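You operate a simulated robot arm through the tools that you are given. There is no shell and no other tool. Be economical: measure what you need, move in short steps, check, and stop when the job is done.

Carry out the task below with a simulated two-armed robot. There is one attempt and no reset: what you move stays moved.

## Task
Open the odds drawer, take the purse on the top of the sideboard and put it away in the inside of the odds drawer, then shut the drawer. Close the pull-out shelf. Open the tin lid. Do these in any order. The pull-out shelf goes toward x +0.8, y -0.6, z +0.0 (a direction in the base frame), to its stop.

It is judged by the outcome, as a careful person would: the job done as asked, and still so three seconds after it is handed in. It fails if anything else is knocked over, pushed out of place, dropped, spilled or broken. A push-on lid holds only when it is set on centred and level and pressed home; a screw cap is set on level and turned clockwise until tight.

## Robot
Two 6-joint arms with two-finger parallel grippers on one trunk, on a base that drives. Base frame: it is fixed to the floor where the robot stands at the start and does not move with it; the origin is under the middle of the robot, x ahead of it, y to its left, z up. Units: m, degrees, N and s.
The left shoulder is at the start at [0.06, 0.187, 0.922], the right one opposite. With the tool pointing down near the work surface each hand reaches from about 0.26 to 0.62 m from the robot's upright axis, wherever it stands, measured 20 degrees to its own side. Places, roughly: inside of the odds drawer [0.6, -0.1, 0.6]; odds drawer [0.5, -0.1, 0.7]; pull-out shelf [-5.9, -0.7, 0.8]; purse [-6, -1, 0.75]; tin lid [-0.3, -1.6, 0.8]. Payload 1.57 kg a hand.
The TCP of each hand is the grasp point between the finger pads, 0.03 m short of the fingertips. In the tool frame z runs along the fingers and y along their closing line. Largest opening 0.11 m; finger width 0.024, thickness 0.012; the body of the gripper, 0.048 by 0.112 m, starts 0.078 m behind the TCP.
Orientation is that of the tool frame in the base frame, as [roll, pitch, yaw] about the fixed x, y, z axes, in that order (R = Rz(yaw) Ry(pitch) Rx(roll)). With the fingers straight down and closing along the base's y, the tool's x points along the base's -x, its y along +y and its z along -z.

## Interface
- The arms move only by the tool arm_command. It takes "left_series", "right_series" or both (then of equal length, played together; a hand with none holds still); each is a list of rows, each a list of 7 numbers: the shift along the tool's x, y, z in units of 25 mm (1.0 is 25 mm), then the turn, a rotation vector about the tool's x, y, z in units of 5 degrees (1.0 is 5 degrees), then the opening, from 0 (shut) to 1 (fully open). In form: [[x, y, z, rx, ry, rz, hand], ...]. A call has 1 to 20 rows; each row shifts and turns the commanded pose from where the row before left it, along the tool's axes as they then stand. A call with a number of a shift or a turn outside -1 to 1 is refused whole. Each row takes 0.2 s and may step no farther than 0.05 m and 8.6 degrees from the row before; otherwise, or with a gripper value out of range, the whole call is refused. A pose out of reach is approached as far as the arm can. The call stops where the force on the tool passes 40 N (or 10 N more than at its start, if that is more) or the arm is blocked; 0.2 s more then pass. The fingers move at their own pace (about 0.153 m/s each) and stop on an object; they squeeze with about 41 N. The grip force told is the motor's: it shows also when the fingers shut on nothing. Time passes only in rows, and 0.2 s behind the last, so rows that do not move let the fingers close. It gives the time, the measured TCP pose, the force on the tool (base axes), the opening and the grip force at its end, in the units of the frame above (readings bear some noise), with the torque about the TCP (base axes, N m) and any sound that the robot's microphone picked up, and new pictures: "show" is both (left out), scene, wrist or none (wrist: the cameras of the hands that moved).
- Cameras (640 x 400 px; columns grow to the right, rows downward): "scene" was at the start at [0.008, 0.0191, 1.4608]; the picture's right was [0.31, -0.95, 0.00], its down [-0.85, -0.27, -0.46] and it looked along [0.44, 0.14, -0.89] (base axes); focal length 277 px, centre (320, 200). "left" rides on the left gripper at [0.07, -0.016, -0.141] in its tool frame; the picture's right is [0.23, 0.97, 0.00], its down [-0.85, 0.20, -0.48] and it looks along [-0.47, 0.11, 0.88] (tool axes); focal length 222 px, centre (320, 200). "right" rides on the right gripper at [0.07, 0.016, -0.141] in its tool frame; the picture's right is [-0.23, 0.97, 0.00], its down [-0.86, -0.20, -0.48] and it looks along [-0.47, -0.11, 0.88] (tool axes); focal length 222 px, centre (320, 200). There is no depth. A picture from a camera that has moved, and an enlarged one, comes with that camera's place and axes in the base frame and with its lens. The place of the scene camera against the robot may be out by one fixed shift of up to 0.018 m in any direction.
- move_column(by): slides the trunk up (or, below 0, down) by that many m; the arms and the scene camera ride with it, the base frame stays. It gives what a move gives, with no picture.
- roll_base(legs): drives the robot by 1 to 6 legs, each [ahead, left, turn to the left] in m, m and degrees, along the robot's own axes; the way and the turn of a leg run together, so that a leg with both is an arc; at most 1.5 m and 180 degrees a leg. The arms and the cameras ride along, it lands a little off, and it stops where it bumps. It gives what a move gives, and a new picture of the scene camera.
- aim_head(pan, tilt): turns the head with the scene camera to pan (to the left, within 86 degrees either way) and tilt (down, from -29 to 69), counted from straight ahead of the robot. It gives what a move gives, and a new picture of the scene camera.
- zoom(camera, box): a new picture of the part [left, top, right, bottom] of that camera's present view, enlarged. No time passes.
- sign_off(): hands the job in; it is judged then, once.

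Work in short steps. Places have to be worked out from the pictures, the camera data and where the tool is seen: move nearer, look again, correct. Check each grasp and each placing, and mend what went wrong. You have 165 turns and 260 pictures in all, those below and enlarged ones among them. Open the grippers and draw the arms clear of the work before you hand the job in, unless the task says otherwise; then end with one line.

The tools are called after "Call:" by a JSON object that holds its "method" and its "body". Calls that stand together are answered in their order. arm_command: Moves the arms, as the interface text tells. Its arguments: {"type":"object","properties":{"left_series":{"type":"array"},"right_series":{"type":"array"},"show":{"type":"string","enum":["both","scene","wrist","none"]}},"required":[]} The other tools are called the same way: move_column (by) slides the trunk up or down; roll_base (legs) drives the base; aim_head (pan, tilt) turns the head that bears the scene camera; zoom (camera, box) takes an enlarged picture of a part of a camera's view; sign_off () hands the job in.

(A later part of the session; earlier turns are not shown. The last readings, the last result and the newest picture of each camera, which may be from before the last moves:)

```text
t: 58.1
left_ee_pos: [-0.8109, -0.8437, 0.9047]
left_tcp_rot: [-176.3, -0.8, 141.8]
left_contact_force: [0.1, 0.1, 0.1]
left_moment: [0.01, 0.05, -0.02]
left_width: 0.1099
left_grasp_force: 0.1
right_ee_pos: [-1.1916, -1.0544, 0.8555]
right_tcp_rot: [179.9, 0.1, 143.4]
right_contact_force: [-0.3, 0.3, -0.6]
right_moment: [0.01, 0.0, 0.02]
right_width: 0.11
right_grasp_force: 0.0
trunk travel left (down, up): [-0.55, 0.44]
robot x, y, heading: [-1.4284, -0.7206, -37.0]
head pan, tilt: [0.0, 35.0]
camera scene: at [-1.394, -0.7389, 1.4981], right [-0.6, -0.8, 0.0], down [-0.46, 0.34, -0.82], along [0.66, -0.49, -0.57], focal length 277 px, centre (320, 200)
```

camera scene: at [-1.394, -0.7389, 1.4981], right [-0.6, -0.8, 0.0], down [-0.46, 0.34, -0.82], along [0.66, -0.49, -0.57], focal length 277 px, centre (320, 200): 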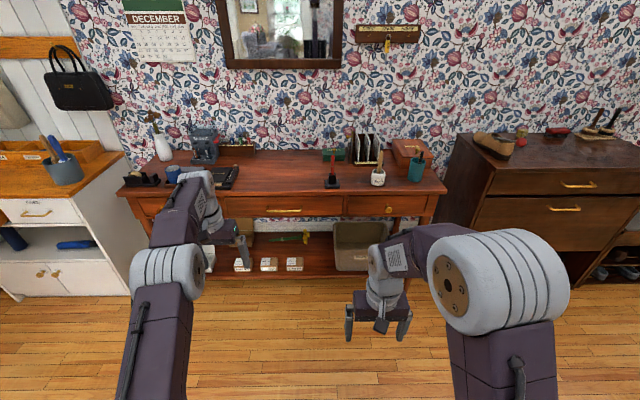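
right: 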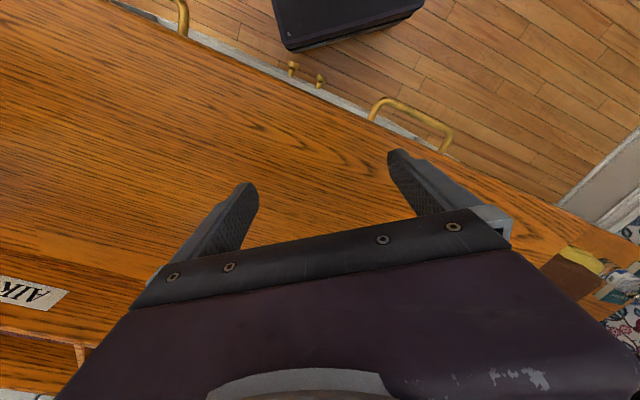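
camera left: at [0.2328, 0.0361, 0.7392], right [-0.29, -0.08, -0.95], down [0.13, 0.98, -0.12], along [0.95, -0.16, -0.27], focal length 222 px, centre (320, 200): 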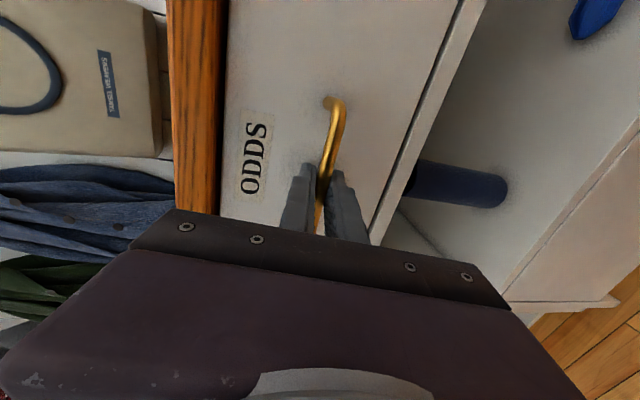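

Retract and raise the left hand, raise the right hand, then drive closer.

Call:
{"method": "arm_command", "body": {"left_series": [[1, 0, -1, 0, 0, 0, 1], [1, 0, -1, 0, 0, 0, 1], [1, 0, -1, 0, 0, 0, 1], [1, 0, -1, 0, 0, 0, 1], [1, 0, -1, 0, 0, 0, 1], [1, 0, -1, 0, 0, 0, 1], [0, 0, -1, 0, 0, 0, 1], [0, 0, -1, 0, 0, 0, 1]], "right_series": [[0, 0, -1, 0, 0, 0, 1], [0, 0, -1, 0, 0, 0, 1], [0, 0, -1, 0, 0, 0, 1], [0, 0, -1, 0, 0, 0, 1], [0, 0, -1, 0, 0, 0, 1], [0, 0, -1, 0, 0, 0, 1], [0, 0, -1, 0, 0, 0, 1], [0, 0, -1, 0, 0, 0, 1]], "show": "none"}}

Call:
{"method": "roll_base", "body": {"legs": [[0, 0.12, 0], [0.65, 0, 0]]}}

```text
t: 59.9
left_ee_pos: [-0.9204, -0.744, 1.1049]
left_tcp_rot: [-176.2, -0.6, 141.8]
left_contact_force: [-0.1, -0.8, 0.1]
left_moment: [0.03, 0.0, 0.04]
left_width: 0.1101
left_grasp_force: 0.1
right_ee_pos: [-1.1922, -1.0529, 1.0546]
right_tcp_rot: [-180.0, 0.1, 143.5]
right_contact_force: [-1.0, -1.3, 0.3]
right_moment: [-0.02, -0.05, 0.0]
right_width: 0.1102
right_grasp_force: 0.0
trunk travel left (down, up): [-0.55, 0.44]
robot x, y, heading: [-1.4237, -0.723, -36.8]
head pan, tilt: [0.0, 35.0]
```

```text
t: 64.4
left_ee_pos: [-0.3218, -1.0367, 1.1056]
left_tcp_rot: [-176.3, -0.7, 141.8]
left_contact_force: [-0.2, 0.7, 0.0]
left_moment: [-0.02, 0.01, -0.02]
left_width: 0.11
left_grasp_force: 0.1
right_ee_pos: [-0.5956, -1.3469, 1.0538]
right_tcp_rot: [180.0, 0.0, 143.4]
right_contact_force: [-0.3, -0.5, 0.3]
right_moment: [0.02, 0.03, -0.02]
right_width: 0.11
right_grasp_force: 0.1
trunk travel left (down, up): [-0.55, 0.44]
robot x, y, heading: [-0.8277, -1.0124, -36.7]
head pan, tilt: [0.0, 35.0]
camera scene: at [-0.7981, -1.0317, 1.4981], right [-0.6, -0.8, 0.0], down [-0.46, 0.34, -0.82], along [0.66, -0.49, -0.57], focal length 277 px, centre (320, 200)
```

scene: 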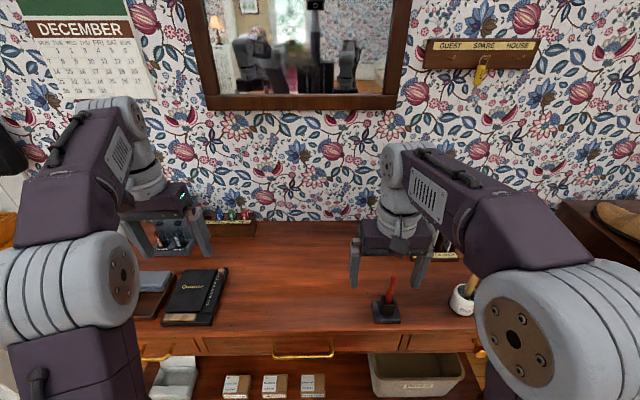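

The knob should now be about 0.76 ahead and 0.20 right. I'll check it with the right wrist camera.

Call:
{"method": "arm_command", "body": {"right_series": [[0, 0, 0, 0, 0, 0, 1]], "show": "wrist"}}

```text
t: 64.8
left_ee_pos: [-0.3223, -1.0367, 1.1056]
left_tcp_rot: [-176.4, -0.6, 141.9]
left_contact_force: [0.4, -0.8, -0.6]
left_moment: [0.01, 0.01, 0.01]
left_width: 0.1099
left_grasp_force: 0.1
right_ee_pos: [-0.5956, -1.3463, 1.054]
right_tcp_rot: [-180.0, 0.0, 143.6]
right_contact_force: [-0.3, -0.4, 0.4]
right_moment: [0.02, 0.0, -0.01]
right_width: 0.1097
right_grasp_force: 0.1
trunk travel left (down, up): [-0.55, 0.44]
robot x, y, heading: [-0.8261, -1.0166, -36.7]
head pan, tilt: [0.0, 35.0]
camera right: at [-0.6422, -1.2912, 1.1948], right [0.76, 0.65, 0.0], down [0.57, -0.67, 0.48], along [0.31, -0.37, -0.88], focal length 222 px, centre (320, 200)
```

right: 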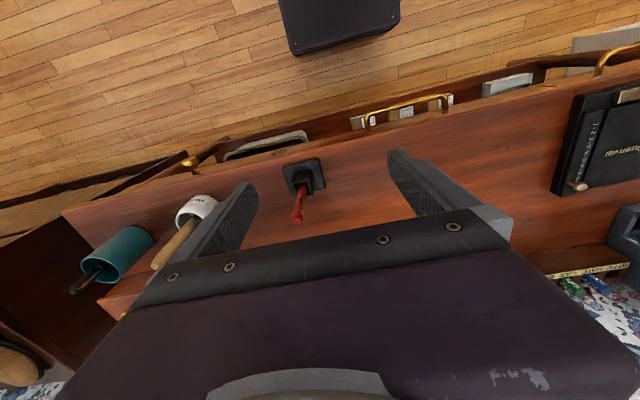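

Drive 0.13 closer, with the right hand shifted aside, so the scene camera sees the tin.

Call:
{"method": "arm_command", "body": {"right_series": [[0, -1, -0.5, 0, 0, 0, 1], [0, -1, -0.5, 0, 0, 0, 1], [0, -1, 0, 0, 0, 0, 1], [0, -1, 0, 0, 0, 0, 1], [0, -1, 0, 0, 0, 0, 1], [0, -1, 0, 0, 0, 0, 1]], "show": "none"}}

Call:
{"method": "roll_base", "body": {"legs": [[0.13, 0, 0]]}}

Call:
{"method": "aim_head", "body": {"pan": -18, "tilt": 45}}

```text
t: 66.2
left_ee_pos: [-0.3223, -1.038, 1.105]
left_tcp_rot: [-176.3, -0.6, 141.9]
left_contact_force: [1.1, -0.7, 0.4]
left_moment: [0.02, -0.01, 0.0]
left_width: 0.1097
left_grasp_force: 0.1
right_ee_pos: [-0.6852, -1.4684, 1.0787]
right_tcp_rot: [179.9, 0.0, 143.5]
right_contact_force: [-0.5, 0.6, -0.4]
right_moment: [0.05, 0.02, 0.01]
right_width: 0.11
right_grasp_force: 0.0
trunk travel left (down, up): [-0.55, 0.44]
robot x, y, heading: [-0.8254, -1.0121, -36.6]
head pan, tilt: [0.0, 35.0]
```

```text
t: 67.4
left_ee_pos: [-0.2186, -1.1152, 1.1048]
left_tcp_rot: [-176.4, -0.7, 141.8]
left_contact_force: [-0.6, -0.4, -0.4]
left_moment: [0.01, 0.01, 0.01]
left_width: 0.1102
left_grasp_force: 0.0
right_ee_pos: [-0.5814, -1.545, 1.0797]
right_tcp_rot: [180.0, 0.1, 143.4]
right_contact_force: [0.2, -0.7, 0.2]
right_moment: [0.03, -0.02, -0.01]
right_width: 0.11
right_grasp_force: 0.0
trunk travel left (down, up): [-0.55, 0.44]
robot x, y, heading: [-0.725, -1.0917, -36.7]
head pan, tilt: [0.0, 35.0]
camera scene: at [-0.694, -1.1092, 1.4981], right [-0.6, -0.8, 0.0], down [-0.46, 0.34, -0.82], along [0.66, -0.49, -0.57], focal length 277 px, centre (320, 200)
```

scene: 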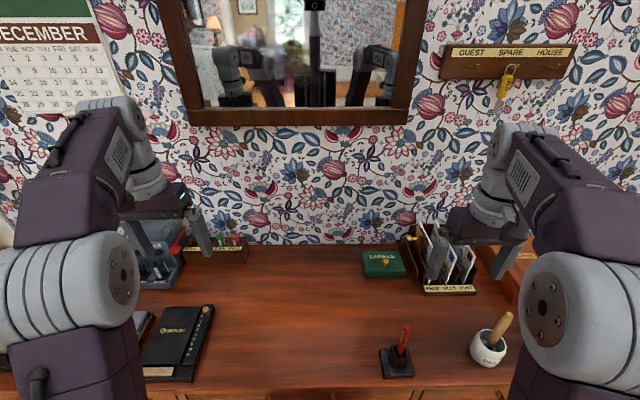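

```text
t: 68.2
left_ee_pos: [-0.2184, -1.1158, 1.1057]
left_tcp_rot: [-176.3, -0.7, 141.7]
left_contact_force: [0.1, 1.0, 0.2]
left_moment: [0.0, 0.01, 0.01]
left_width: 0.11
left_grasp_force: 0.0
right_ee_pos: [-0.5823, -1.5446, 1.0807]
right_tcp_rot: [179.9, 0.1, 143.5]
right_contact_force: [-0.9, 0.3, 0.3]
right_moment: [-0.01, -0.01, -0.01]
right_width: 0.1099
right_grasp_force: 0.1
trunk travel left (down, up): [-0.55, 0.44]
robot x, y, heading: [-0.7232, -1.0911, -36.5]
head pan, tilt: [-18.0, 45.0]
camera scene: at [-0.7178, -1.1228, 1.4833], right [-0.82, -0.58, 0.0], down [-0.41, 0.58, -0.71], along [0.41, -0.58, -0.71], focal length 277 px, centre (320, 200)
```

scene: 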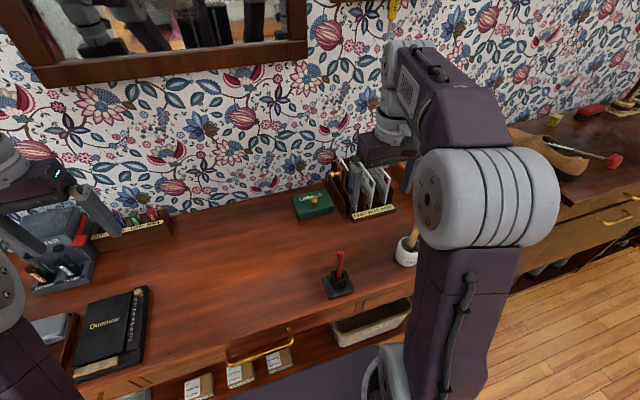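

Call:
{"method": "zoom", "body": {"camera": "scene", "box": [270, 170, 366, 230]}}

```text
6.67 times, centred on (318, 200) of scene
camera zoom: at [-0.7178, -1.1228, 1.4833], right [-0.82, -0.58, 0.0], down [-0.41, 0.58, -0.71], along [0.41, -0.58, -0.71], focal length 1845 px, centre (333, 200)
```

zoom: 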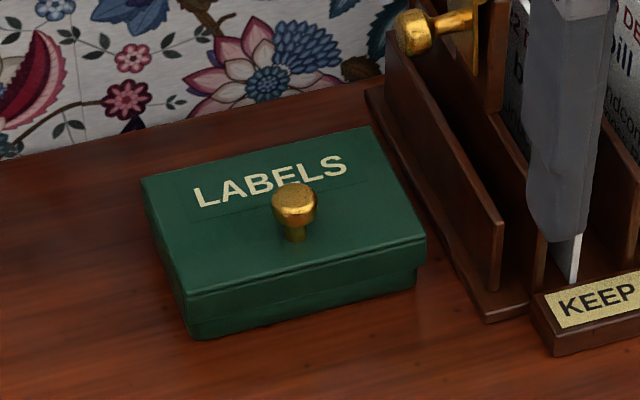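

Knob estimated at (-0.350, -1.611, 0.869), a hinged or lift lid. I'll drive 0.03 closer and bring the right hand above the knob, fingers closing along the desk.

Call:
{"method": "roll_base", "body": {"legs": [[0.03, 0, 0]]}}

Call:
{"method": "arm_command", "body": {"right_series": [[-0.95, 0.43, 0, 0, 0, 0, 0.5], [-0.95, 0.43, 0, 0, 0, 0, 0.5], [-0.95, 0.43, 0, 0, 0, 0, 0.5], [-0.95, 0.43, 0.7, 0, 0, 0, 0.5], [-0.95, 0.43, 0.7, 0, 0, 0, 0.5], [-0.95, 0.43, 0.7, 0, 0, 0, 0.5], [-0.95, 0.43, 0.7, 0, 0, 0, 0.5], [-0.95, 0.43, 0.7, 0, 0, 0, 0.5]], "show": "both"}}

```text
t: 69.1
left_ee_pos: [-0.1952, -1.1328, 1.1065]
left_tcp_rot: [-176.3, -0.5, 141.7]
left_contact_force: [-0.2, 0.7, 0.3]
left_moment: [0.03, 0.03, -0.01]
left_width: 0.11
left_grasp_force: 0.1
right_ee_pos: [-0.5587, -1.5628, 1.0804]
right_tcp_rot: [-179.9, 0.1, 143.4]
right_contact_force: [-0.4, -1.0, 0.3]
right_moment: [0.01, 0.0, 0.02]
right_width: 0.1099
right_grasp_force: 0.0
trunk travel left (down, up): [-0.55, 0.44]
robot x, y, heading: [-0.7013, -1.1074, -36.7]
head pan, tilt: [-18.0, 45.0]
camera scene: at [-0.6949, -1.1401, 1.4833], right [-0.82, -0.58, 0.0], down [-0.41, 0.58, -0.71], along [0.41, -0.58, -0.71], focal length 277 px, centre (320, 200)
```

scene: 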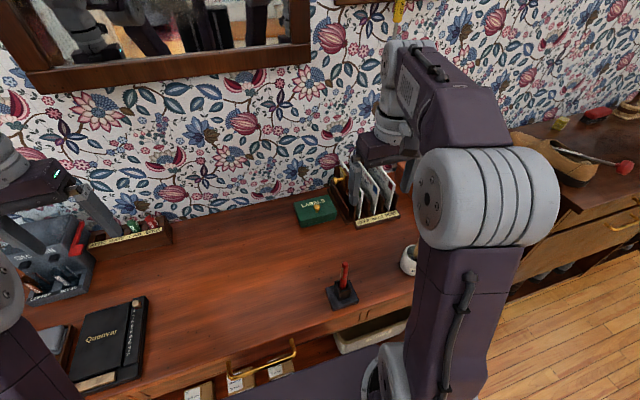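

```text
t: 70.9
left_ee_pos: [-0.1947, -1.1329, 1.1051]
left_tcp_rot: [-176.3, -0.6, 141.8]
left_contact_force: [0.4, 0.7, 0.5]
left_moment: [-0.01, -0.01, 0.0]
left_width: 0.1099
left_grasp_force: 0.0
right_ee_pos: [-0.3669, -1.5994, 0.9867]
right_tcp_rot: [-180.0, 0.0, 143.5]
right_contact_force: [0.5, 0.4, -0.6]
right_moment: [-0.01, 0.0, -0.01]
right_width: 0.0549
right_grasp_force: 0.0
right hand out of reach, approached as far as the arm can: row 8
trunk travel left (down, up): [-0.55, 0.44]
robot x, y, heading: [-0.7012, -1.1105, -36.8]
head pan, tilt: [-18.0, 45.0]
camera scene: at [-0.6935, -1.1405, 1.4833], right [-0.82, -0.58, 0.0], down [-0.41, 0.58, -0.71], along [0.41, -0.58, -0.71], focal length 277 px, centre (320, 200)
camera right: at [-0.4126, -1.5434, 1.1266], right [0.76, 0.65, 0.0], down [0.57, -0.67, 0.48], along [0.31, -0.37, -0.88], focal length 222 px, centre (320, 200)
```

scene: 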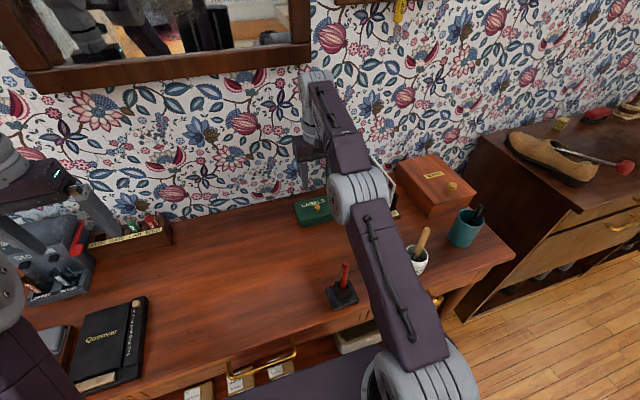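
right: 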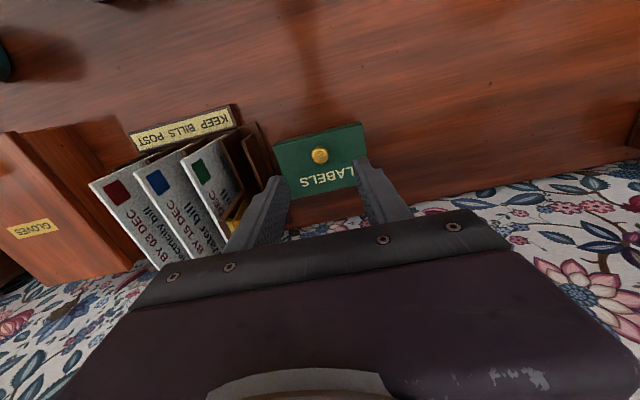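

Wrist view: knob is ~0.01 further on and centred. Descending gradually.

Call:
{"method": "arm_command", "body": {"right_series": [[-0.2, 0, 0.9, 0, 0, 0, 0.5], [-0.2, 0, 0.9, 0, 0, 0, 0.5], [0, 0, 0.9, 0, 0, 0, 0.5], [0, 0, 0.7, 0, 0, 0, 0.5]], "show": "wrist"}}

```text
t: 71.9
left_ee_pos: [-0.1931, -1.1329, 1.1052]
left_tcp_rot: [-176.3, -0.6, 141.9]
left_contact_force: [-0.1, -0.9, -0.4]
left_moment: [-0.01, 0.0, -0.05]
left_width: 0.1099
left_grasp_force: 0.0
right_ee_pos: [-0.3593, -1.6044, 0.8995]
right_tcp_rot: [179.9, 0.0, 143.5]
right_contact_force: [-0.1, 0.6, -0.8]
right_moment: [0.01, -0.03, 0.02]
right_width: 0.0551
right_grasp_force: 0.1
trunk travel left (down, up): [-0.55, 0.44]
robot x, y, heading: [-0.7003, -1.1109, -36.9]
head pan, tilt: [-18.0, 45.0]
camera right: at [-0.4049, -1.5488, 1.0394], right [0.76, 0.65, 0.0], down [0.57, -0.67, 0.48], along [0.31, -0.37, -0.88], focal length 222 px, centre (320, 200)
```

right: 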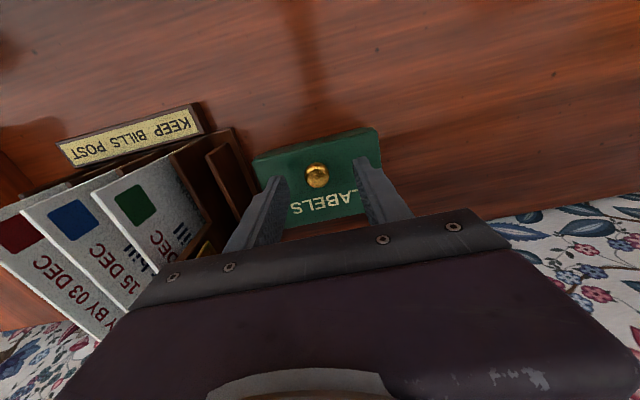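

Knob is at ≈(-0.356,-1.612, 0.846). Small corrections and down to TCP 0.866.

Call:
{"method": "arm_command", "body": {"right_series": [[-0.3, -0.15, 0.5, 0, 0, 0, 0.5], [0, 0, 0.5, 0, 0, 0, 0.5], [0, 0, 0.3, 0, 0, 0, 0.5]], "show": "wrist"}}

Call:
{"method": "zoom", "body": {"camera": "right", "box": [220, 100, 420, 225]}}

Call:
{"method": "zoom", "body": {"camera": "scene", "box": [270, 170, 366, 230]}}

```text
t: 72.7
left_ee_pos: [-0.1949, -1.1322, 1.1056]
left_tcp_rot: [-176.2, -0.5, 141.8]
left_contact_force: [0.1, 0.3, 0.9]
left_moment: [0.01, 0.02, 0.0]
left_width: 0.11
left_grasp_force: 0.1
right_ee_pos: [-0.3547, -1.6111, 0.8706]
right_tcp_rot: [179.9, 0.2, 143.5]
right_contact_force: [-0.6, -1.2, 7.2]
right_moment: [0.15, -0.09, 0.03]
right_width: 0.055
right_grasp_force: 0.0
trunk travel left (down, up): [-0.55, 0.44]
robot x, y, heading: [-0.7006, -1.107, -36.7]
head pan, tilt: [-18.0, 45.0]
camera right: at [-0.4015, -1.5555, 1.0103], right [0.76, 0.65, 0.0], down [0.57, -0.67, 0.48], along [0.31, -0.37, -0.88], focal length 222 px, centre (320, 200)
```

right: 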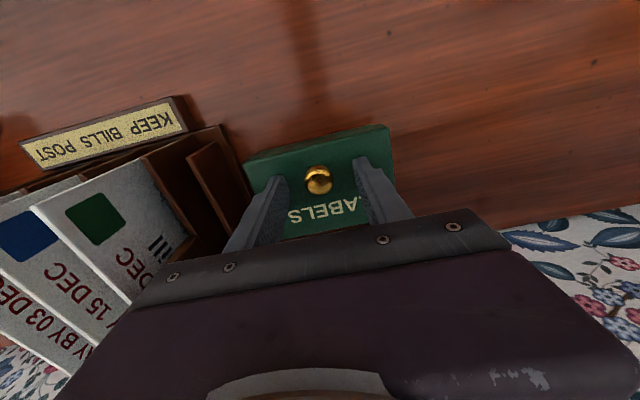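

```text
3.20 times, centred on (320, 162) of right
camera zoom: at [-0.4015, -1.5555, 1.0103], right [0.76, 0.65, 0.0], down [0.57, -0.67, 0.48], along [0.31, -0.37, -0.88], focal length 711 px, centre (320, 320)
```

zoom: 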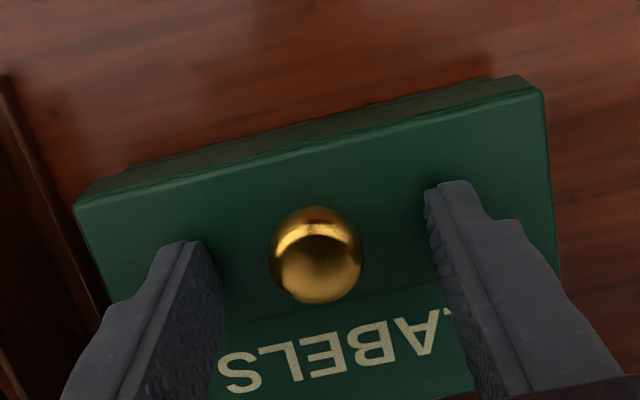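

```text
6.67 times, centred on (318, 200) of scene
camera zoom: at [-0.6944, -1.1401, 1.4835], right [-0.82, -0.58, 0.0], down [-0.41, 0.58, -0.71], along [0.41, -0.58, -0.71], focal length 1845 px, centre (333, 200)
```

zoom: 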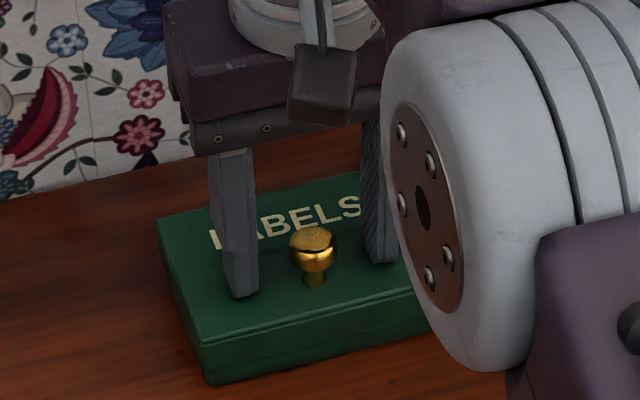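

Fingertips lightly touch the lid, with the knob between them. Lift 4 mm and close on the knob.

Call:
{"method": "arm_command", "body": {"right_series": [[0.12, 0, -0.2, 0, 0, 0, 0.5], [0, 0, 0, 0, 0, 0, 0], [0, 0, 0, 0, 0, 0, 0], [0, 0, 0, 0, 0, 0, 0]], "show": "wrist"}}

```text
t: 73.7
left_ee_pos: [-0.193, -1.1331, 1.1056]
left_tcp_rot: [-176.1, -0.6, 141.7]
left_contact_force: [0.0, -0.1, -0.2]
left_moment: [-0.04, -0.03, -0.01]
left_width: 0.1099
left_grasp_force: 0.1
right_ee_pos: [-0.3555, -1.6091, 0.8732]
right_tcp_rot: [180.0, 0.0, 143.4]
right_contact_force: [1.7, 2.1, -2.9]
right_moment: [0.16, 0.08, -0.01]
right_width: 0.0212
right_grasp_force: 34.1
trunk travel left (down, up): [-0.55, 0.44]
robot x, y, heading: [-0.6972, -1.1104, -36.9]
head pan, tilt: [-18.0, 45.0]
camera right: at [-0.403, -1.554, 1.0136], right [0.76, 0.65, 0.0], down [0.57, -0.67, 0.48], along [0.31, -0.37, -0.88], focal length 222 px, centre (320, 200)
```

right: 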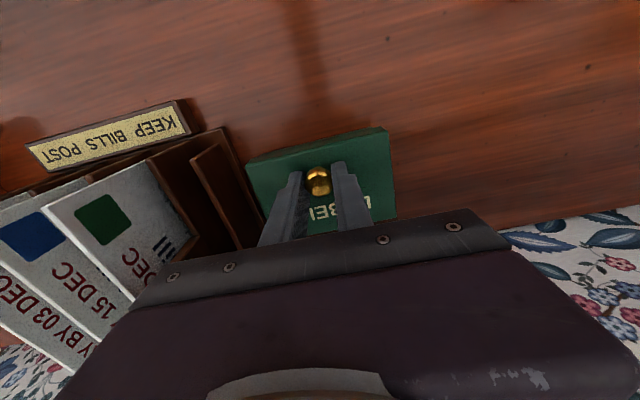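

Gripped the knob (21 mm). Lift gently 10 mm and check the force to tell a hinged lid from a loose one.

Call:
{"method": "arm_command", "body": {"right_series": [[-0.03, 0, -0.2, 0, 0, 0, 0], [-0.05, 0, -0.2, 0, 0, 0, 0]], "show": "wrist"}}

Call:
{"method": "zoom", "body": {"camera": "scene", "box": [270, 170, 366, 230]}}

```text
t: 74.3
left_ee_pos: [-0.1913, -1.1338, 1.1037]
left_tcp_rot: [-176.1, -0.8, 141.9]
left_contact_force: [-0.6, -0.3, 0.3]
left_moment: [0.0, -0.01, -0.01]
left_width: 0.1097
left_grasp_force: 0.0
right_ee_pos: [-0.3528, -1.6122, 0.8802]
right_tcp_rot: [-179.9, -0.1, 143.5]
right_contact_force: [5.6, 3.5, -17.8]
right_moment: [0.53, 0.52, 0.0]
right_width: 0.0208
right_grasp_force: 33.7
trunk travel left (down, up): [-0.55, 0.44]
robot x, y, heading: [-0.7004, -1.1136, -36.4]
head pan, tilt: [-18.0, 45.0]
camera right: at [-0.3994, -1.5567, 1.0218], right [0.76, 0.65, 0.0], down [0.57, -0.67, 0.48], along [0.31, -0.36, -0.88], focal length 222 px, centre (320, 200)
```

right: 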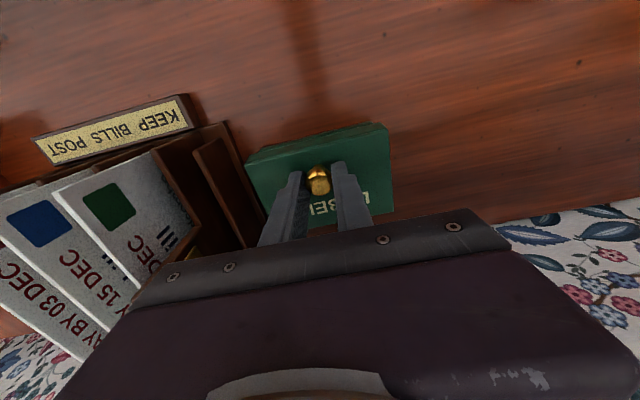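

```text
6.67 times, centred on (318, 200) of scene
camera zoom: at [-0.69, -1.1431, 1.483], right [-0.82, -0.58, 0.0], down [-0.41, 0.58, -0.71], along [0.41, -0.58, -0.71], focal length 1845 px, centre (333, 200)
```

zoom: 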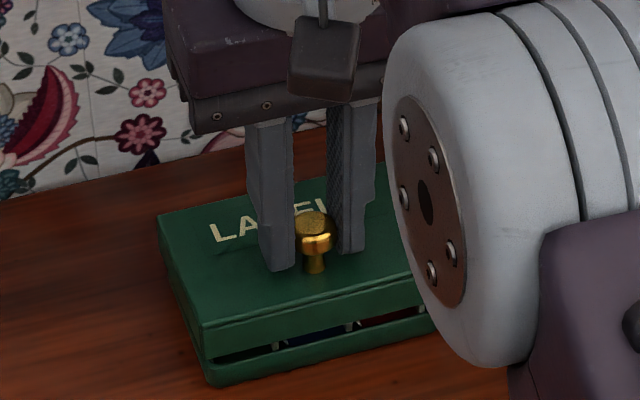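

The lid's front is lifting: it's hinged at the back. I'll follow the arc up and back, tilting the hand slightly.

Call:
{"method": "arm_command", "body": {"right_series": [[-0.17, 0, -0.2, 0, -0.6, 0, 0], [-0.17, 0, -0.2, 0, -0.6, 0, 0], [-0.23, 0, -0.13, 0, -0.6, 0, 0], [-0.23, 0, -0.12, 0, -0.6, 0, 0]], "show": "wrist"}}

Call:
{"method": "zoom", "body": {"camera": "scene", "box": [270, 150, 382, 220]}}

```text
t: 75.3
left_ee_pos: [-0.1958, -1.1321, 1.1061]
left_tcp_rot: [-176.2, -0.5, 141.8]
left_contact_force: [-0.7, 0.3, -0.6]
left_moment: [0.01, -0.01, 0.0]
left_width: 0.1098
left_grasp_force: 0.1
right_ee_pos: [-0.341, -1.6196, 0.9028]
right_tcp_rot: [-179.9, 12.0, 143.4]
right_contact_force: [-7.3, 11.1, -5.3]
right_moment: [0.77, 0.89, -0.01]
right_width: 0.021
right_grasp_force: 34.8
trunk travel left (down, up): [-0.55, 0.44]
robot x, y, heading: [-0.6987, -1.1089, -36.8]
head pan, tilt: [-18.0, 45.0]
camera right: at [-0.4098, -1.5484, 1.0253], right [0.76, 0.65, 0.05], down [0.47, -0.6, 0.65], along [0.45, -0.47, -0.76], focal length 222 px, centre (320, 200)
```

right: 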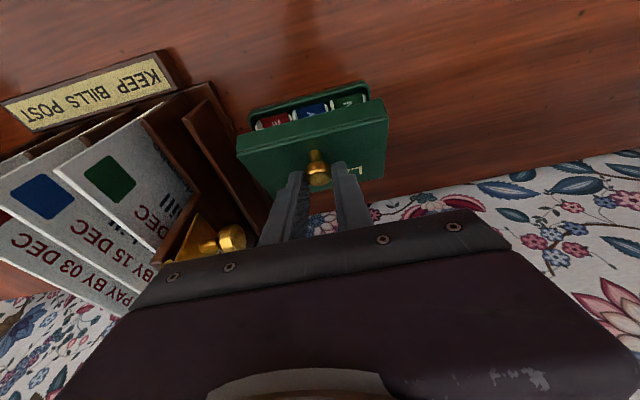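

```text
5.71 times, centred on (326, 185) of scene
camera zoom: at [-0.6947, -1.1393, 1.4834], right [-0.82, -0.58, 0.0], down [-0.41, 0.58, -0.71], along [0.41, -0.58, -0.71], focal length 1582 px, centre (286, 286)
```

zoom: 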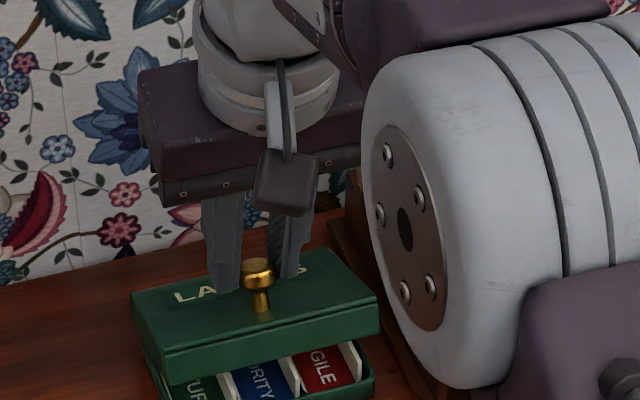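

Lid ~30° open, arc radius ~0.067. Continue along the arc.

Call:
{"method": "arm_command", "body": {"right_series": [[-0.41, 0, -0.24, 0, -1, 0, 0], [-0.45, 0, -0.12, 0, -1, 0, 0], [-0.46, 0, 0.01, 0, -1, 0, 0], [-0.44, 0, 0.13, 0, -1, 0, 0]], "show": "wrist"}}

Call:
{"method": "zoom", "body": {"camera": "scene", "box": [270, 150, 382, 220]}}

```text
t: 76.3
left_ee_pos: [-0.1942, -1.1333, 1.1052]
left_tcp_rot: [-176.3, -0.6, 141.8]
left_contact_force: [-0.1, 0.1, -0.5]
left_moment: [0.02, 0.05, -0.02]
left_width: 0.1102
left_grasp_force: 0.0
right_ee_pos: [-0.3063, -1.6459, 0.9229]
right_tcp_rot: [180.0, 32.1, 143.4]
right_contact_force: [0.3, -0.8, 0.4]
right_moment: [0.0, -0.03, -0.03]
right_width: 0.0
right_grasp_force: 21.3
trunk travel left (down, up): [-0.55, 0.44]
robot x, y, heading: [-0.6994, -1.1133, -36.5]
head pan, tilt: [-18.0, 45.0]
camera right: at [-0.4046, -1.5525, 1.005], right [0.74, 0.67, 0.12], down [0.26, -0.44, 0.86], along [0.63, -0.6, -0.49], focal length 222 px, centre (320, 200)
```

right: 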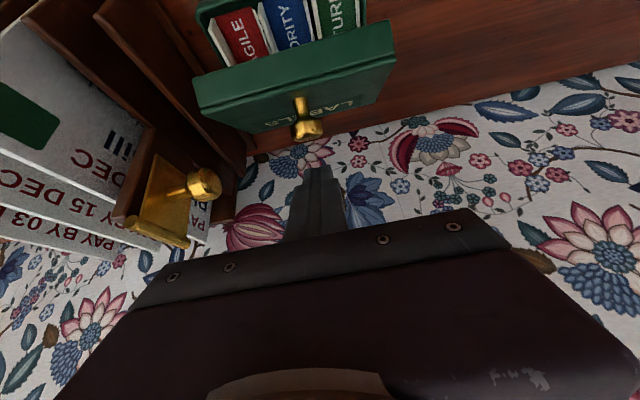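

```text
5.71 times, centred on (326, 185) of scene
camera zoom: at [-0.6931, -1.1409, 1.4833], right [-0.82, -0.58, 0.0], down [-0.41, 0.58, -0.71], along [0.41, -0.58, -0.71], focal length 1582 px, centre (286, 286)
```

zoom: 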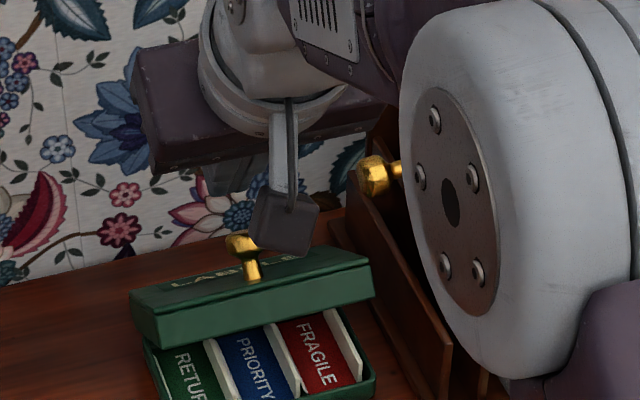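

The knob slipped but the lid stays half open. I'll take the shut fingers up and back round to the front, to push the lid from its underside.

Call:
{"method": "arm_command", "body": {"right_series": [[-0.42, 0, -0.68, 0, 0, 0, 0], [-0.42, 0, -0.68, 0, 0, 0, 0], [-0.42, 0, -0.68, 0, 0, 0, 0], [-0.42, 0, -0.68, 0, 0, 0, 0], [0.88, 0, -0.55, 0, 0, 0, 0], [0.88, 0, -0.55, 0, 0, 0, 0], [0.88, 0, -0.55, 0, 0, 0, 0], [0.88, 0, -0.55, 0, 0, 0, 0], [0.88, 0, -0.55, 0, 0, 0, 0]], "show": "both"}}

```text
t: 78.3
left_ee_pos: [-0.1944, -1.1327, 1.106]
left_tcp_rot: [-176.2, -0.6, 141.8]
left_contact_force: [-0.5, 0.8, 1.3]
left_moment: [0.0, -0.01, -0.01]
left_width: 0.11
left_grasp_force: 0.2
right_ee_pos: [-0.4132, -1.5681, 1.0023]
right_tcp_rot: [179.9, 32.1, 143.4]
right_contact_force: [-0.3, -0.6, -0.3]
right_moment: [0.01, -0.02, 0.01]
right_width: 0.0
right_grasp_force: 21.1
trunk travel left (down, up): [-0.55, 0.44]
robot x, y, heading: [-0.7014, -1.1114, -36.8]
head pan, tilt: [-18.0, 45.0]
camera scene: at [-0.6944, -1.1403, 1.4833], right [-0.82, -0.58, 0.0], down [-0.41, 0.58, -0.71], along [0.41, -0.58, -0.71], focal length 277 px, centre (320, 200)
camera right: at [-0.5117, -1.4745, 1.0846], right [0.74, 0.67, 0.12], down [0.26, -0.44, 0.86], along [0.63, -0.6, -0.5], focal length 222 px, centre (320, 200)
```

scene: 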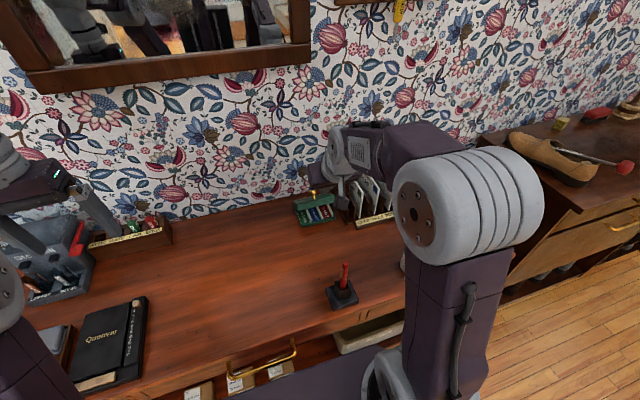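
right: 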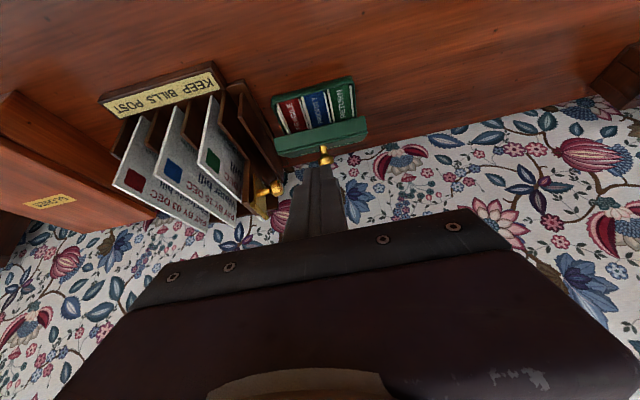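

I'll straighten the hand to near-vertical to clear the pen stand, and lower the shut fingers just in front of the lid lip.

Call:
{"method": "arm_command", "body": {"right_series": [[0, 0, 0, 0, 1, 0, 0], [0, 0, 0, 0, 1, 0, 0], [0, 0, 0, 0, 1, 0, 0], [0, 0, 0, 0, 1, 0, 0], [0, 0, 0, 0, 1, 0, 0], [-0.04, 0, 0.79, 0, 0, 0, 0], [-0.04, 0, 0.79, 0, 0, 0, 0], [-0.04, 0, 0.79, 0, 0, 0, 0], [-0.04, 0, 0.79, 0, 0, 0, 0], [-0.04, 0, 0.79, 0, 0, 0, 0], [-0.04, 0, 0.79, 0, 0, 0, 0]], "show": "both"}}

Call:
{"method": "zoom", "body": {"camera": "scene", "box": [270, 150, 382, 220]}}

```text
t: 80.7
left_ee_pos: [-0.1942, -1.1345, 1.1052]
left_tcp_rot: [-176.3, -0.7, 141.8]
left_contact_force: [-0.4, 0.2, 0.2]
left_moment: [0.0, 0.01, -0.03]
left_width: 0.11
left_grasp_force: 0.0
right_ee_pos: [-0.3952, -1.5817, 0.8833]
right_tcp_rot: [-180.0, 7.1, 143.4]
right_contact_force: [-0.2, -0.6, 0.4]
right_moment: [-0.01, -0.02, 0.02]
right_width: 0.0
right_grasp_force: 21.0
trunk travel left (down, up): [-0.55, 0.44]
robot x, y, heading: [-0.696, -1.1095, -36.5]
head pan, tilt: [-18.0, 45.0]
camera scene: at [-0.6932, -1.1414, 1.4833], right [-0.82, -0.58, 0.0], down [-0.41, 0.58, -0.71], along [0.41, -0.58, -0.71], focal length 277 px, centre (320, 200)
camera right: at [-0.4549, -1.5167, 1.0137], right [0.76, 0.65, 0.03], down [0.51, -0.63, 0.58], along [0.39, -0.43, -0.81], focal length 222 px, centre (320, 200)
```

scene: 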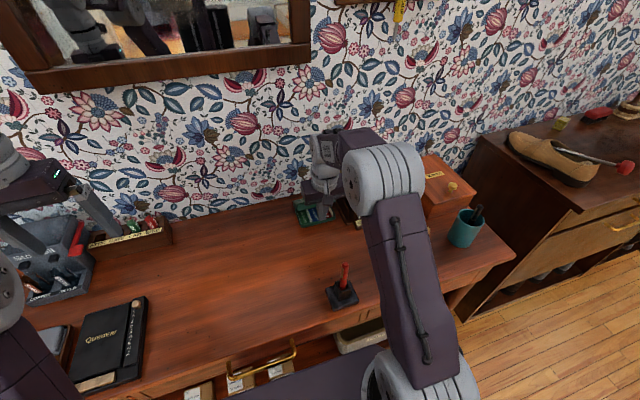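
right: 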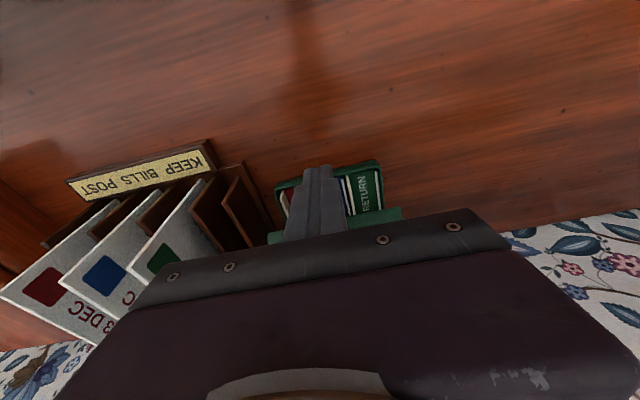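

```text
5.71 times, centred on (326, 185) of scene
camera zoom: at [-0.6932, -1.1414, 1.4833], right [-0.82, -0.58, 0.0], down [-0.41, 0.58, -0.71], along [0.41, -0.58, -0.71], focal length 1582 px, centre (286, 286)
```

zoom: 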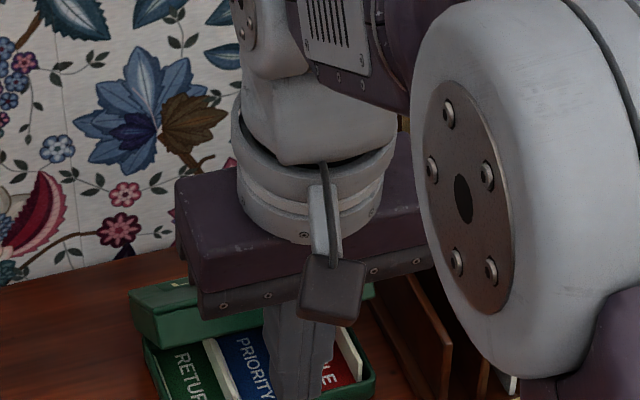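

Fingers stand in front of the half-open lid. Push ahead to swing it back.

Call:
{"method": "arm_command", "body": {"right_series": [[-0.48, 0, 0.05, 0, 0, 0, 0], [-0.48, 0, 0.05, 0, 0, 0, 0], [-0.48, 0, 0.05, 0, 0, 0, 0], [-0.48, 0, 0.05, 0, 0, 0, 0], [-0.48, 0, 0.05, 0, 0, 0, 0]], "show": "wrist"}}

Call:
{"method": "zoom", "body": {"camera": "scene", "box": [270, 150, 382, 220]}}

```text
t: 81.9
left_ee_pos: [-0.1943, -1.1335, 1.1047]
left_tcp_rot: [-176.3, -0.7, 141.8]
left_contact_force: [-0.7, 0.0, 0.0]
left_moment: [-0.01, 0.01, 0.0]
left_width: 0.1101
left_grasp_force: 0.0
right_ee_pos: [-0.3465, -1.6165, 0.8846]
right_tcp_rot: [179.9, 7.0, 143.4]
right_contact_force: [-0.5, 0.8, -0.2]
right_moment: [0.0, 0.03, 0.02]
right_width: 0.0
right_grasp_force: 21.1
trunk travel left (down, up): [-0.55, 0.44]
robot x, y, heading: [-0.702, -1.1087, -37.1]
head pan, tilt: [-18.0, 45.0]
camera right: at [-0.4068, -1.551, 1.0164], right [0.76, 0.65, 0.03], down [0.52, -0.63, 0.58], along [0.39, -0.43, -0.81], focal length 222 px, centre (320, 200)
```

right: 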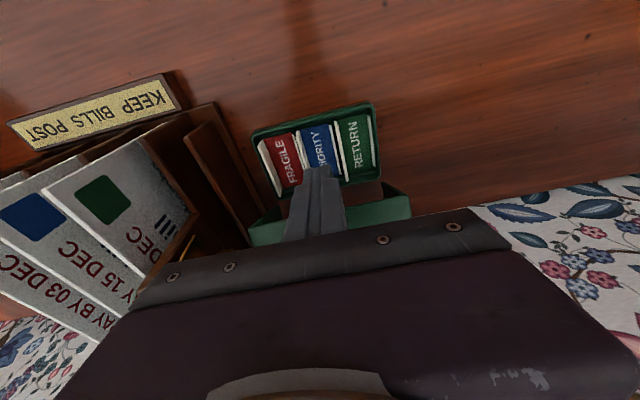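

```text
5.71 times, centred on (326, 185) of scene
camera zoom: at [-0.6925, -1.1419, 1.4831], right [-0.82, -0.58, 0.0], down [-0.41, 0.58, -0.71], along [0.41, -0.58, -0.71], focal length 1582 px, centre (286, 286)
```

zoom: 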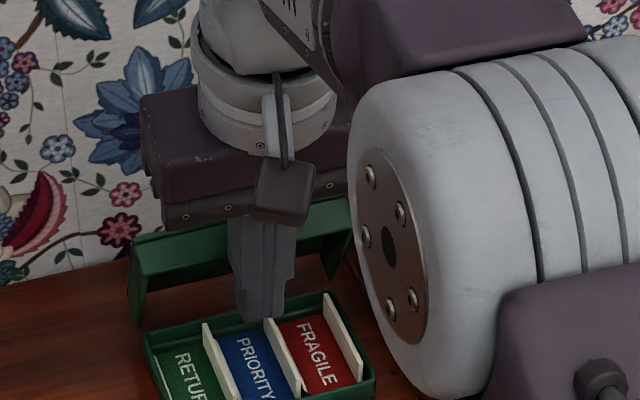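

Lid is about vertical. Push a bit further to its stop.

Call:
{"method": "arm_command", "body": {"right_series": [[-0.48, 0, -0.05, 0, 0, 0, 0], [-0.48, 0, -0.05, 0, 0, 0, 0], [-0.48, 0, -0.05, 0, 0, 0, 0]], "show": "wrist"}}

Call:
{"method": "zoom", "body": {"camera": "scene", "box": [270, 150, 382, 220]}}

```text
t: 82.7
left_ee_pos: [-0.1937, -1.1339, 1.1049]
left_tcp_rot: [-176.3, -0.8, 141.7]
left_contact_force: [-0.2, -0.1, 0.6]
left_moment: [0.05, 0.01, -0.01]
left_width: 0.1099
left_grasp_force: 0.0
right_ee_pos: [-0.3205, -1.6369, 0.8926]
right_tcp_rot: [-180.0, 6.9, 143.4]
right_contact_force: [0.2, 0.3, 0.1]
right_moment: [0.02, -0.02, 0.03]
right_width: 0.0
right_grasp_force: 21.4
trunk travel left (down, up): [-0.55, 0.44]
robot x, y, heading: [-0.7007, -1.1098, -36.6]
head pan, tilt: [-18.0, 45.0]
camera right: at [-0.3794, -1.5715, 1.0238], right [0.76, 0.65, 0.03], down [0.52, -0.63, 0.58], along [0.39, -0.43, -0.82], focal length 222 px, centre (320, 200)
```

right: 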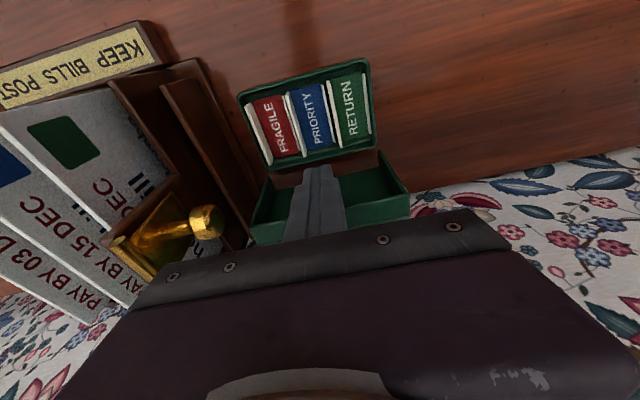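

```text
5.71 times, centred on (326, 185) of scene
camera zoom: at [-0.6926, -1.1421, 1.4833], right [-0.82, -0.58, 0.0], down [-0.41, 0.58, -0.71], along [0.41, -0.58, -0.71], focal length 1582 px, centre (286, 286)
```

zoom: 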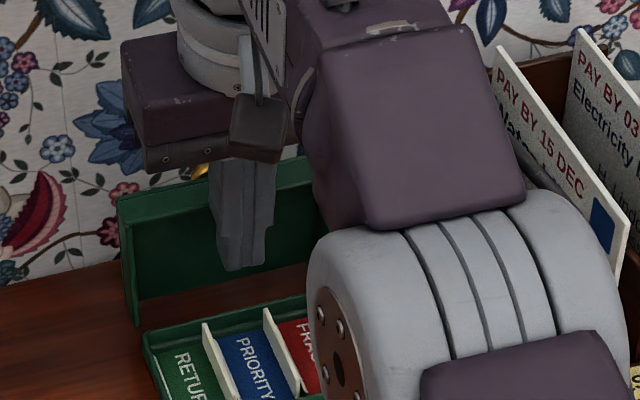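

Lid is past vertical. One more light push to find its stop, then withdraw upward and back.

Call:
{"method": "arm_command", "body": {"right_series": [[-0.4, 0, -0.05, 0, 0, 0, 0], [-0.4, 0, -0.05, 0, 0, 0, 0]], "show": "none"}}

Call:
{"method": "arm_command", "body": {"right_series": [[0.9, 0, -0.6, 0, 0.2, 0, 0], [0.9, 0, -0.8, 0, 0.2, 0, 0], [0.6, 0, -1, 0, 0.2, 0, 0], [0.6, 0, -1, 0, 0.2, 0, 0], [0.6, 0, -1, 0, 0.2, 0, 0], [0.6, 0, -1, 0, 0.2, 0, 0], [0.6, 0, -1, 0, 0.2, 0, 0.3], [0.6, 0, -1, 0, 0, 0, 0.5]], "show": "scene"}}

Call:
{"method": "zoom", "body": {"camera": "scene", "box": [270, 150, 382, 220]}}

```text
t: 83.3
left_ee_pos: [-0.1939, -1.133, 1.1061]
left_tcp_rot: [-176.3, -0.7, 141.8]
left_contact_force: [0.1, 0.0, 0.2]
left_moment: [-0.02, -0.02, 0.02]
left_width: 0.11
left_grasp_force: 0.0
right_ee_pos: [-0.3202, -1.6366, 0.8932]
right_tcp_rot: [-180.0, 7.1, 143.4]
right_contact_force: [-0.3, -0.7, -0.3]
right_moment: [-0.01, 0.0, 0.01]
right_width: 0.0
right_grasp_force: 21.2
right hand out of reach, approached as far as the arm can: row 1, 2
trunk travel left (down, up): [-0.55, 0.44]
robot x, y, heading: [-0.7005, -1.1091, -36.8]
head pan, tilt: [-18.0, 45.0]
```

```text
t: 85.1
left_ee_pos: [-0.1954, -1.1329, 1.1052]
left_tcp_rot: [-176.3, -0.5, 141.8]
left_contact_force: [1.0, -0.3, 0.2]
left_moment: [-0.02, -0.01, 0.0]
left_width: 0.1103
left_grasp_force: 0.0
right_ee_pos: [-0.4389, -1.5501, 1.0707]
right_tcp_rot: [-180.0, 0.1, 143.4]
right_contact_force: [-0.1, 0.7, 0.5]
right_moment: [0.03, -0.01, 0.01]
right_width: 0.055
right_grasp_force: 0.0
trunk travel left (down, up): [-0.55, 0.44]
robot x, y, heading: [-0.6984, -1.1098, -36.7]
head pan, tilt: [-18.0, 45.0]
camera scene: at [-0.6943, -1.1402, 1.4833], right [-0.82, -0.58, 0.0], down [-0.41, 0.58, -0.71], along [0.41, -0.58, -0.71], focal length 277 px, centre (320, 200)
```

scene: 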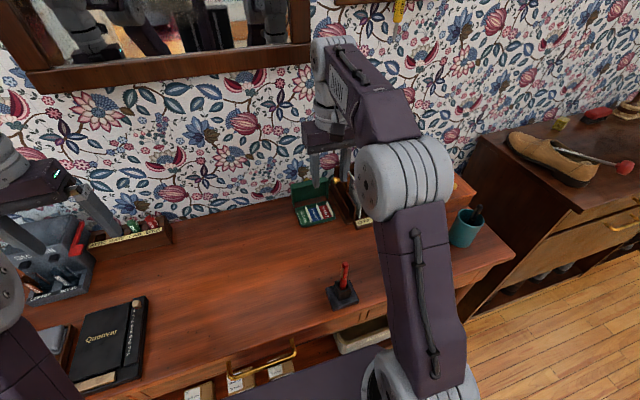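

```text
5.71 times, centred on (326, 185) of scene
camera zoom: at [-0.6943, -1.1402, 1.4833], right [-0.82, -0.58, 0.0], down [-0.41, 0.58, -0.71], along [0.41, -0.58, -0.71], focal length 1582 px, centre (286, 286)
```

zoom: 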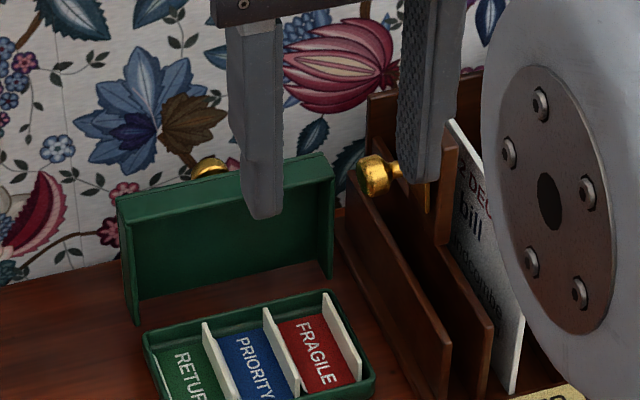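

The lid stays open just past vertical. I'll push a little further with a tilted hand, since reach was the limit, to make sure it's at its stop.

Call:
{"method": "arm_command", "body": {"right_series": [[0, 0, 0, 0, -1, 0, 0], [0, 0, 0, 0, -1, 0, 0], [0, 0, 0, 0, -1, 0, 0], [0, 0, 0, 0, -1, 0, 0], [0, 0, 0, 0, -1, 0, 0], [0, 0, 0, 0, -1, 0, 0], [-0.06, 0, 0.9, 0, 0, 0, 0], [-0.06, 0, 0.9, 0, 0, 0, 0], [-0.06, 0, 0.9, 0, 0, 0, 0], [-0.06, 0, 0.9, 0, 0, 0, 0], [-0.06, 0, 0.9, 0, 0, 0, 0], [-0.06, 0, 0.9, 0, 0, 0, 0], [-0.06, 0, 0.9, 0, 0, 0, 0], [-0.06, 0, 0.9, 0, 0, 0, 0]], "show": "none"}}

Call:
{"method": "arm_command", "body": {"right_series": [[-0.43, 0, 0.25, 0, 0, 0, 0], [-0.43, 0, 0.25, 0, 0, 0, 0], [-0.43, 0, 0.25, 0, 0, 0, 0], [-0.43, 0, 0.25, 0, 0, 0, 0], [-0.43, 0, 0.25, 0, 0, 0, 0], [-0.43, 0, 0.25, 0, 0, 0, 0]], "show": "wrist"}}

Call:
{"method": "zoom", "body": {"camera": "scene", "box": [270, 150, 382, 220]}}

```text
t: 88.1
left_ee_pos: [-0.1934, -1.1329, 1.1046]
left_tcp_rot: [-176.3, -0.6, 141.8]
left_contact_force: [0.2, 0.6, -0.2]
left_moment: [0.05, 0.0, -0.01]
left_width: 0.1101
left_grasp_force: 0.0
right_ee_pos: [-0.3554, -1.6099, 0.9192]
right_tcp_rot: [-180.0, 30.1, 143.5]
right_contact_force: [-0.2, 0.1, 0.9]
right_moment: [-0.01, 0.01, 0.02]
right_width: 0.0002
right_grasp_force: 21.8
trunk travel left (down, up): [-0.55, 0.44]
robot x, y, heading: [-0.7022, -1.1085, -36.7]
head pan, tilt: [-18.0, 45.0]
```

```text
t: 89.5
left_ee_pos: [-0.2035, -1.1254, 1.1102]
left_tcp_rot: [-176.2, -0.1, 141.8]
left_contact_force: [0.4, -0.4, -0.2]
left_moment: [-0.01, 0.0, -0.04]
left_width: 0.11
left_grasp_force: 0.0
right_ee_pos: [-0.304, -1.6471, 0.9294]
right_tcp_rot: [-179.8, 30.7, 143.3]
right_contact_force: [-25.0, 16.9, 11.4]
right_moment: [-0.13, -0.23, 0.05]
right_width: 0.0004
right_grasp_force: 21.4
trunk travel left (down, up): [-0.55, 0.44]
robot x, y, heading: [-0.6984, -1.1095, -36.6]
head pan, tilt: [-18.0, 45.0]
camera right: at [-0.4014, -1.5547, 1.0141], right [0.74, 0.66, 0.11], down [0.28, -0.45, 0.85], along [0.62, -0.59, -0.52], focal length 222 px, centre (320, 200)
```

right: 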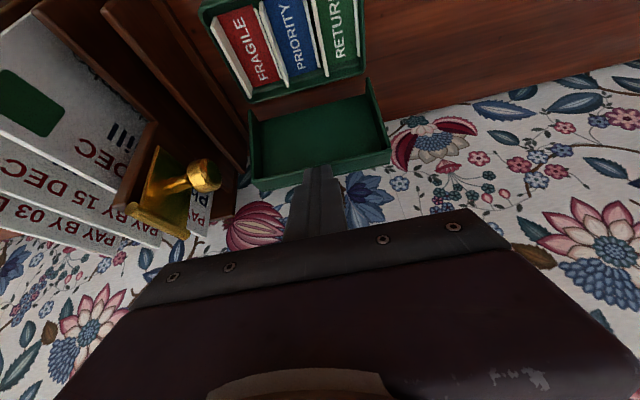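

```text
5.71 times, centred on (326, 185) of scene
camera zoom: at [-0.7057, -1.1304, 1.484], right [-0.82, -0.58, 0.0], down [-0.4, 0.57, -0.71], along [0.41, -0.58, -0.7], focal length 1582 px, centre (286, 286)
```

zoom: 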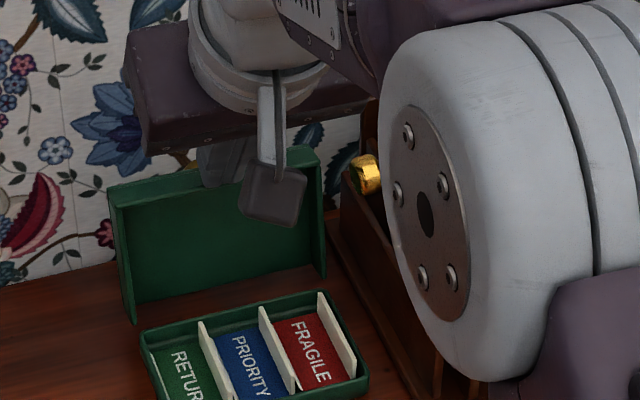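

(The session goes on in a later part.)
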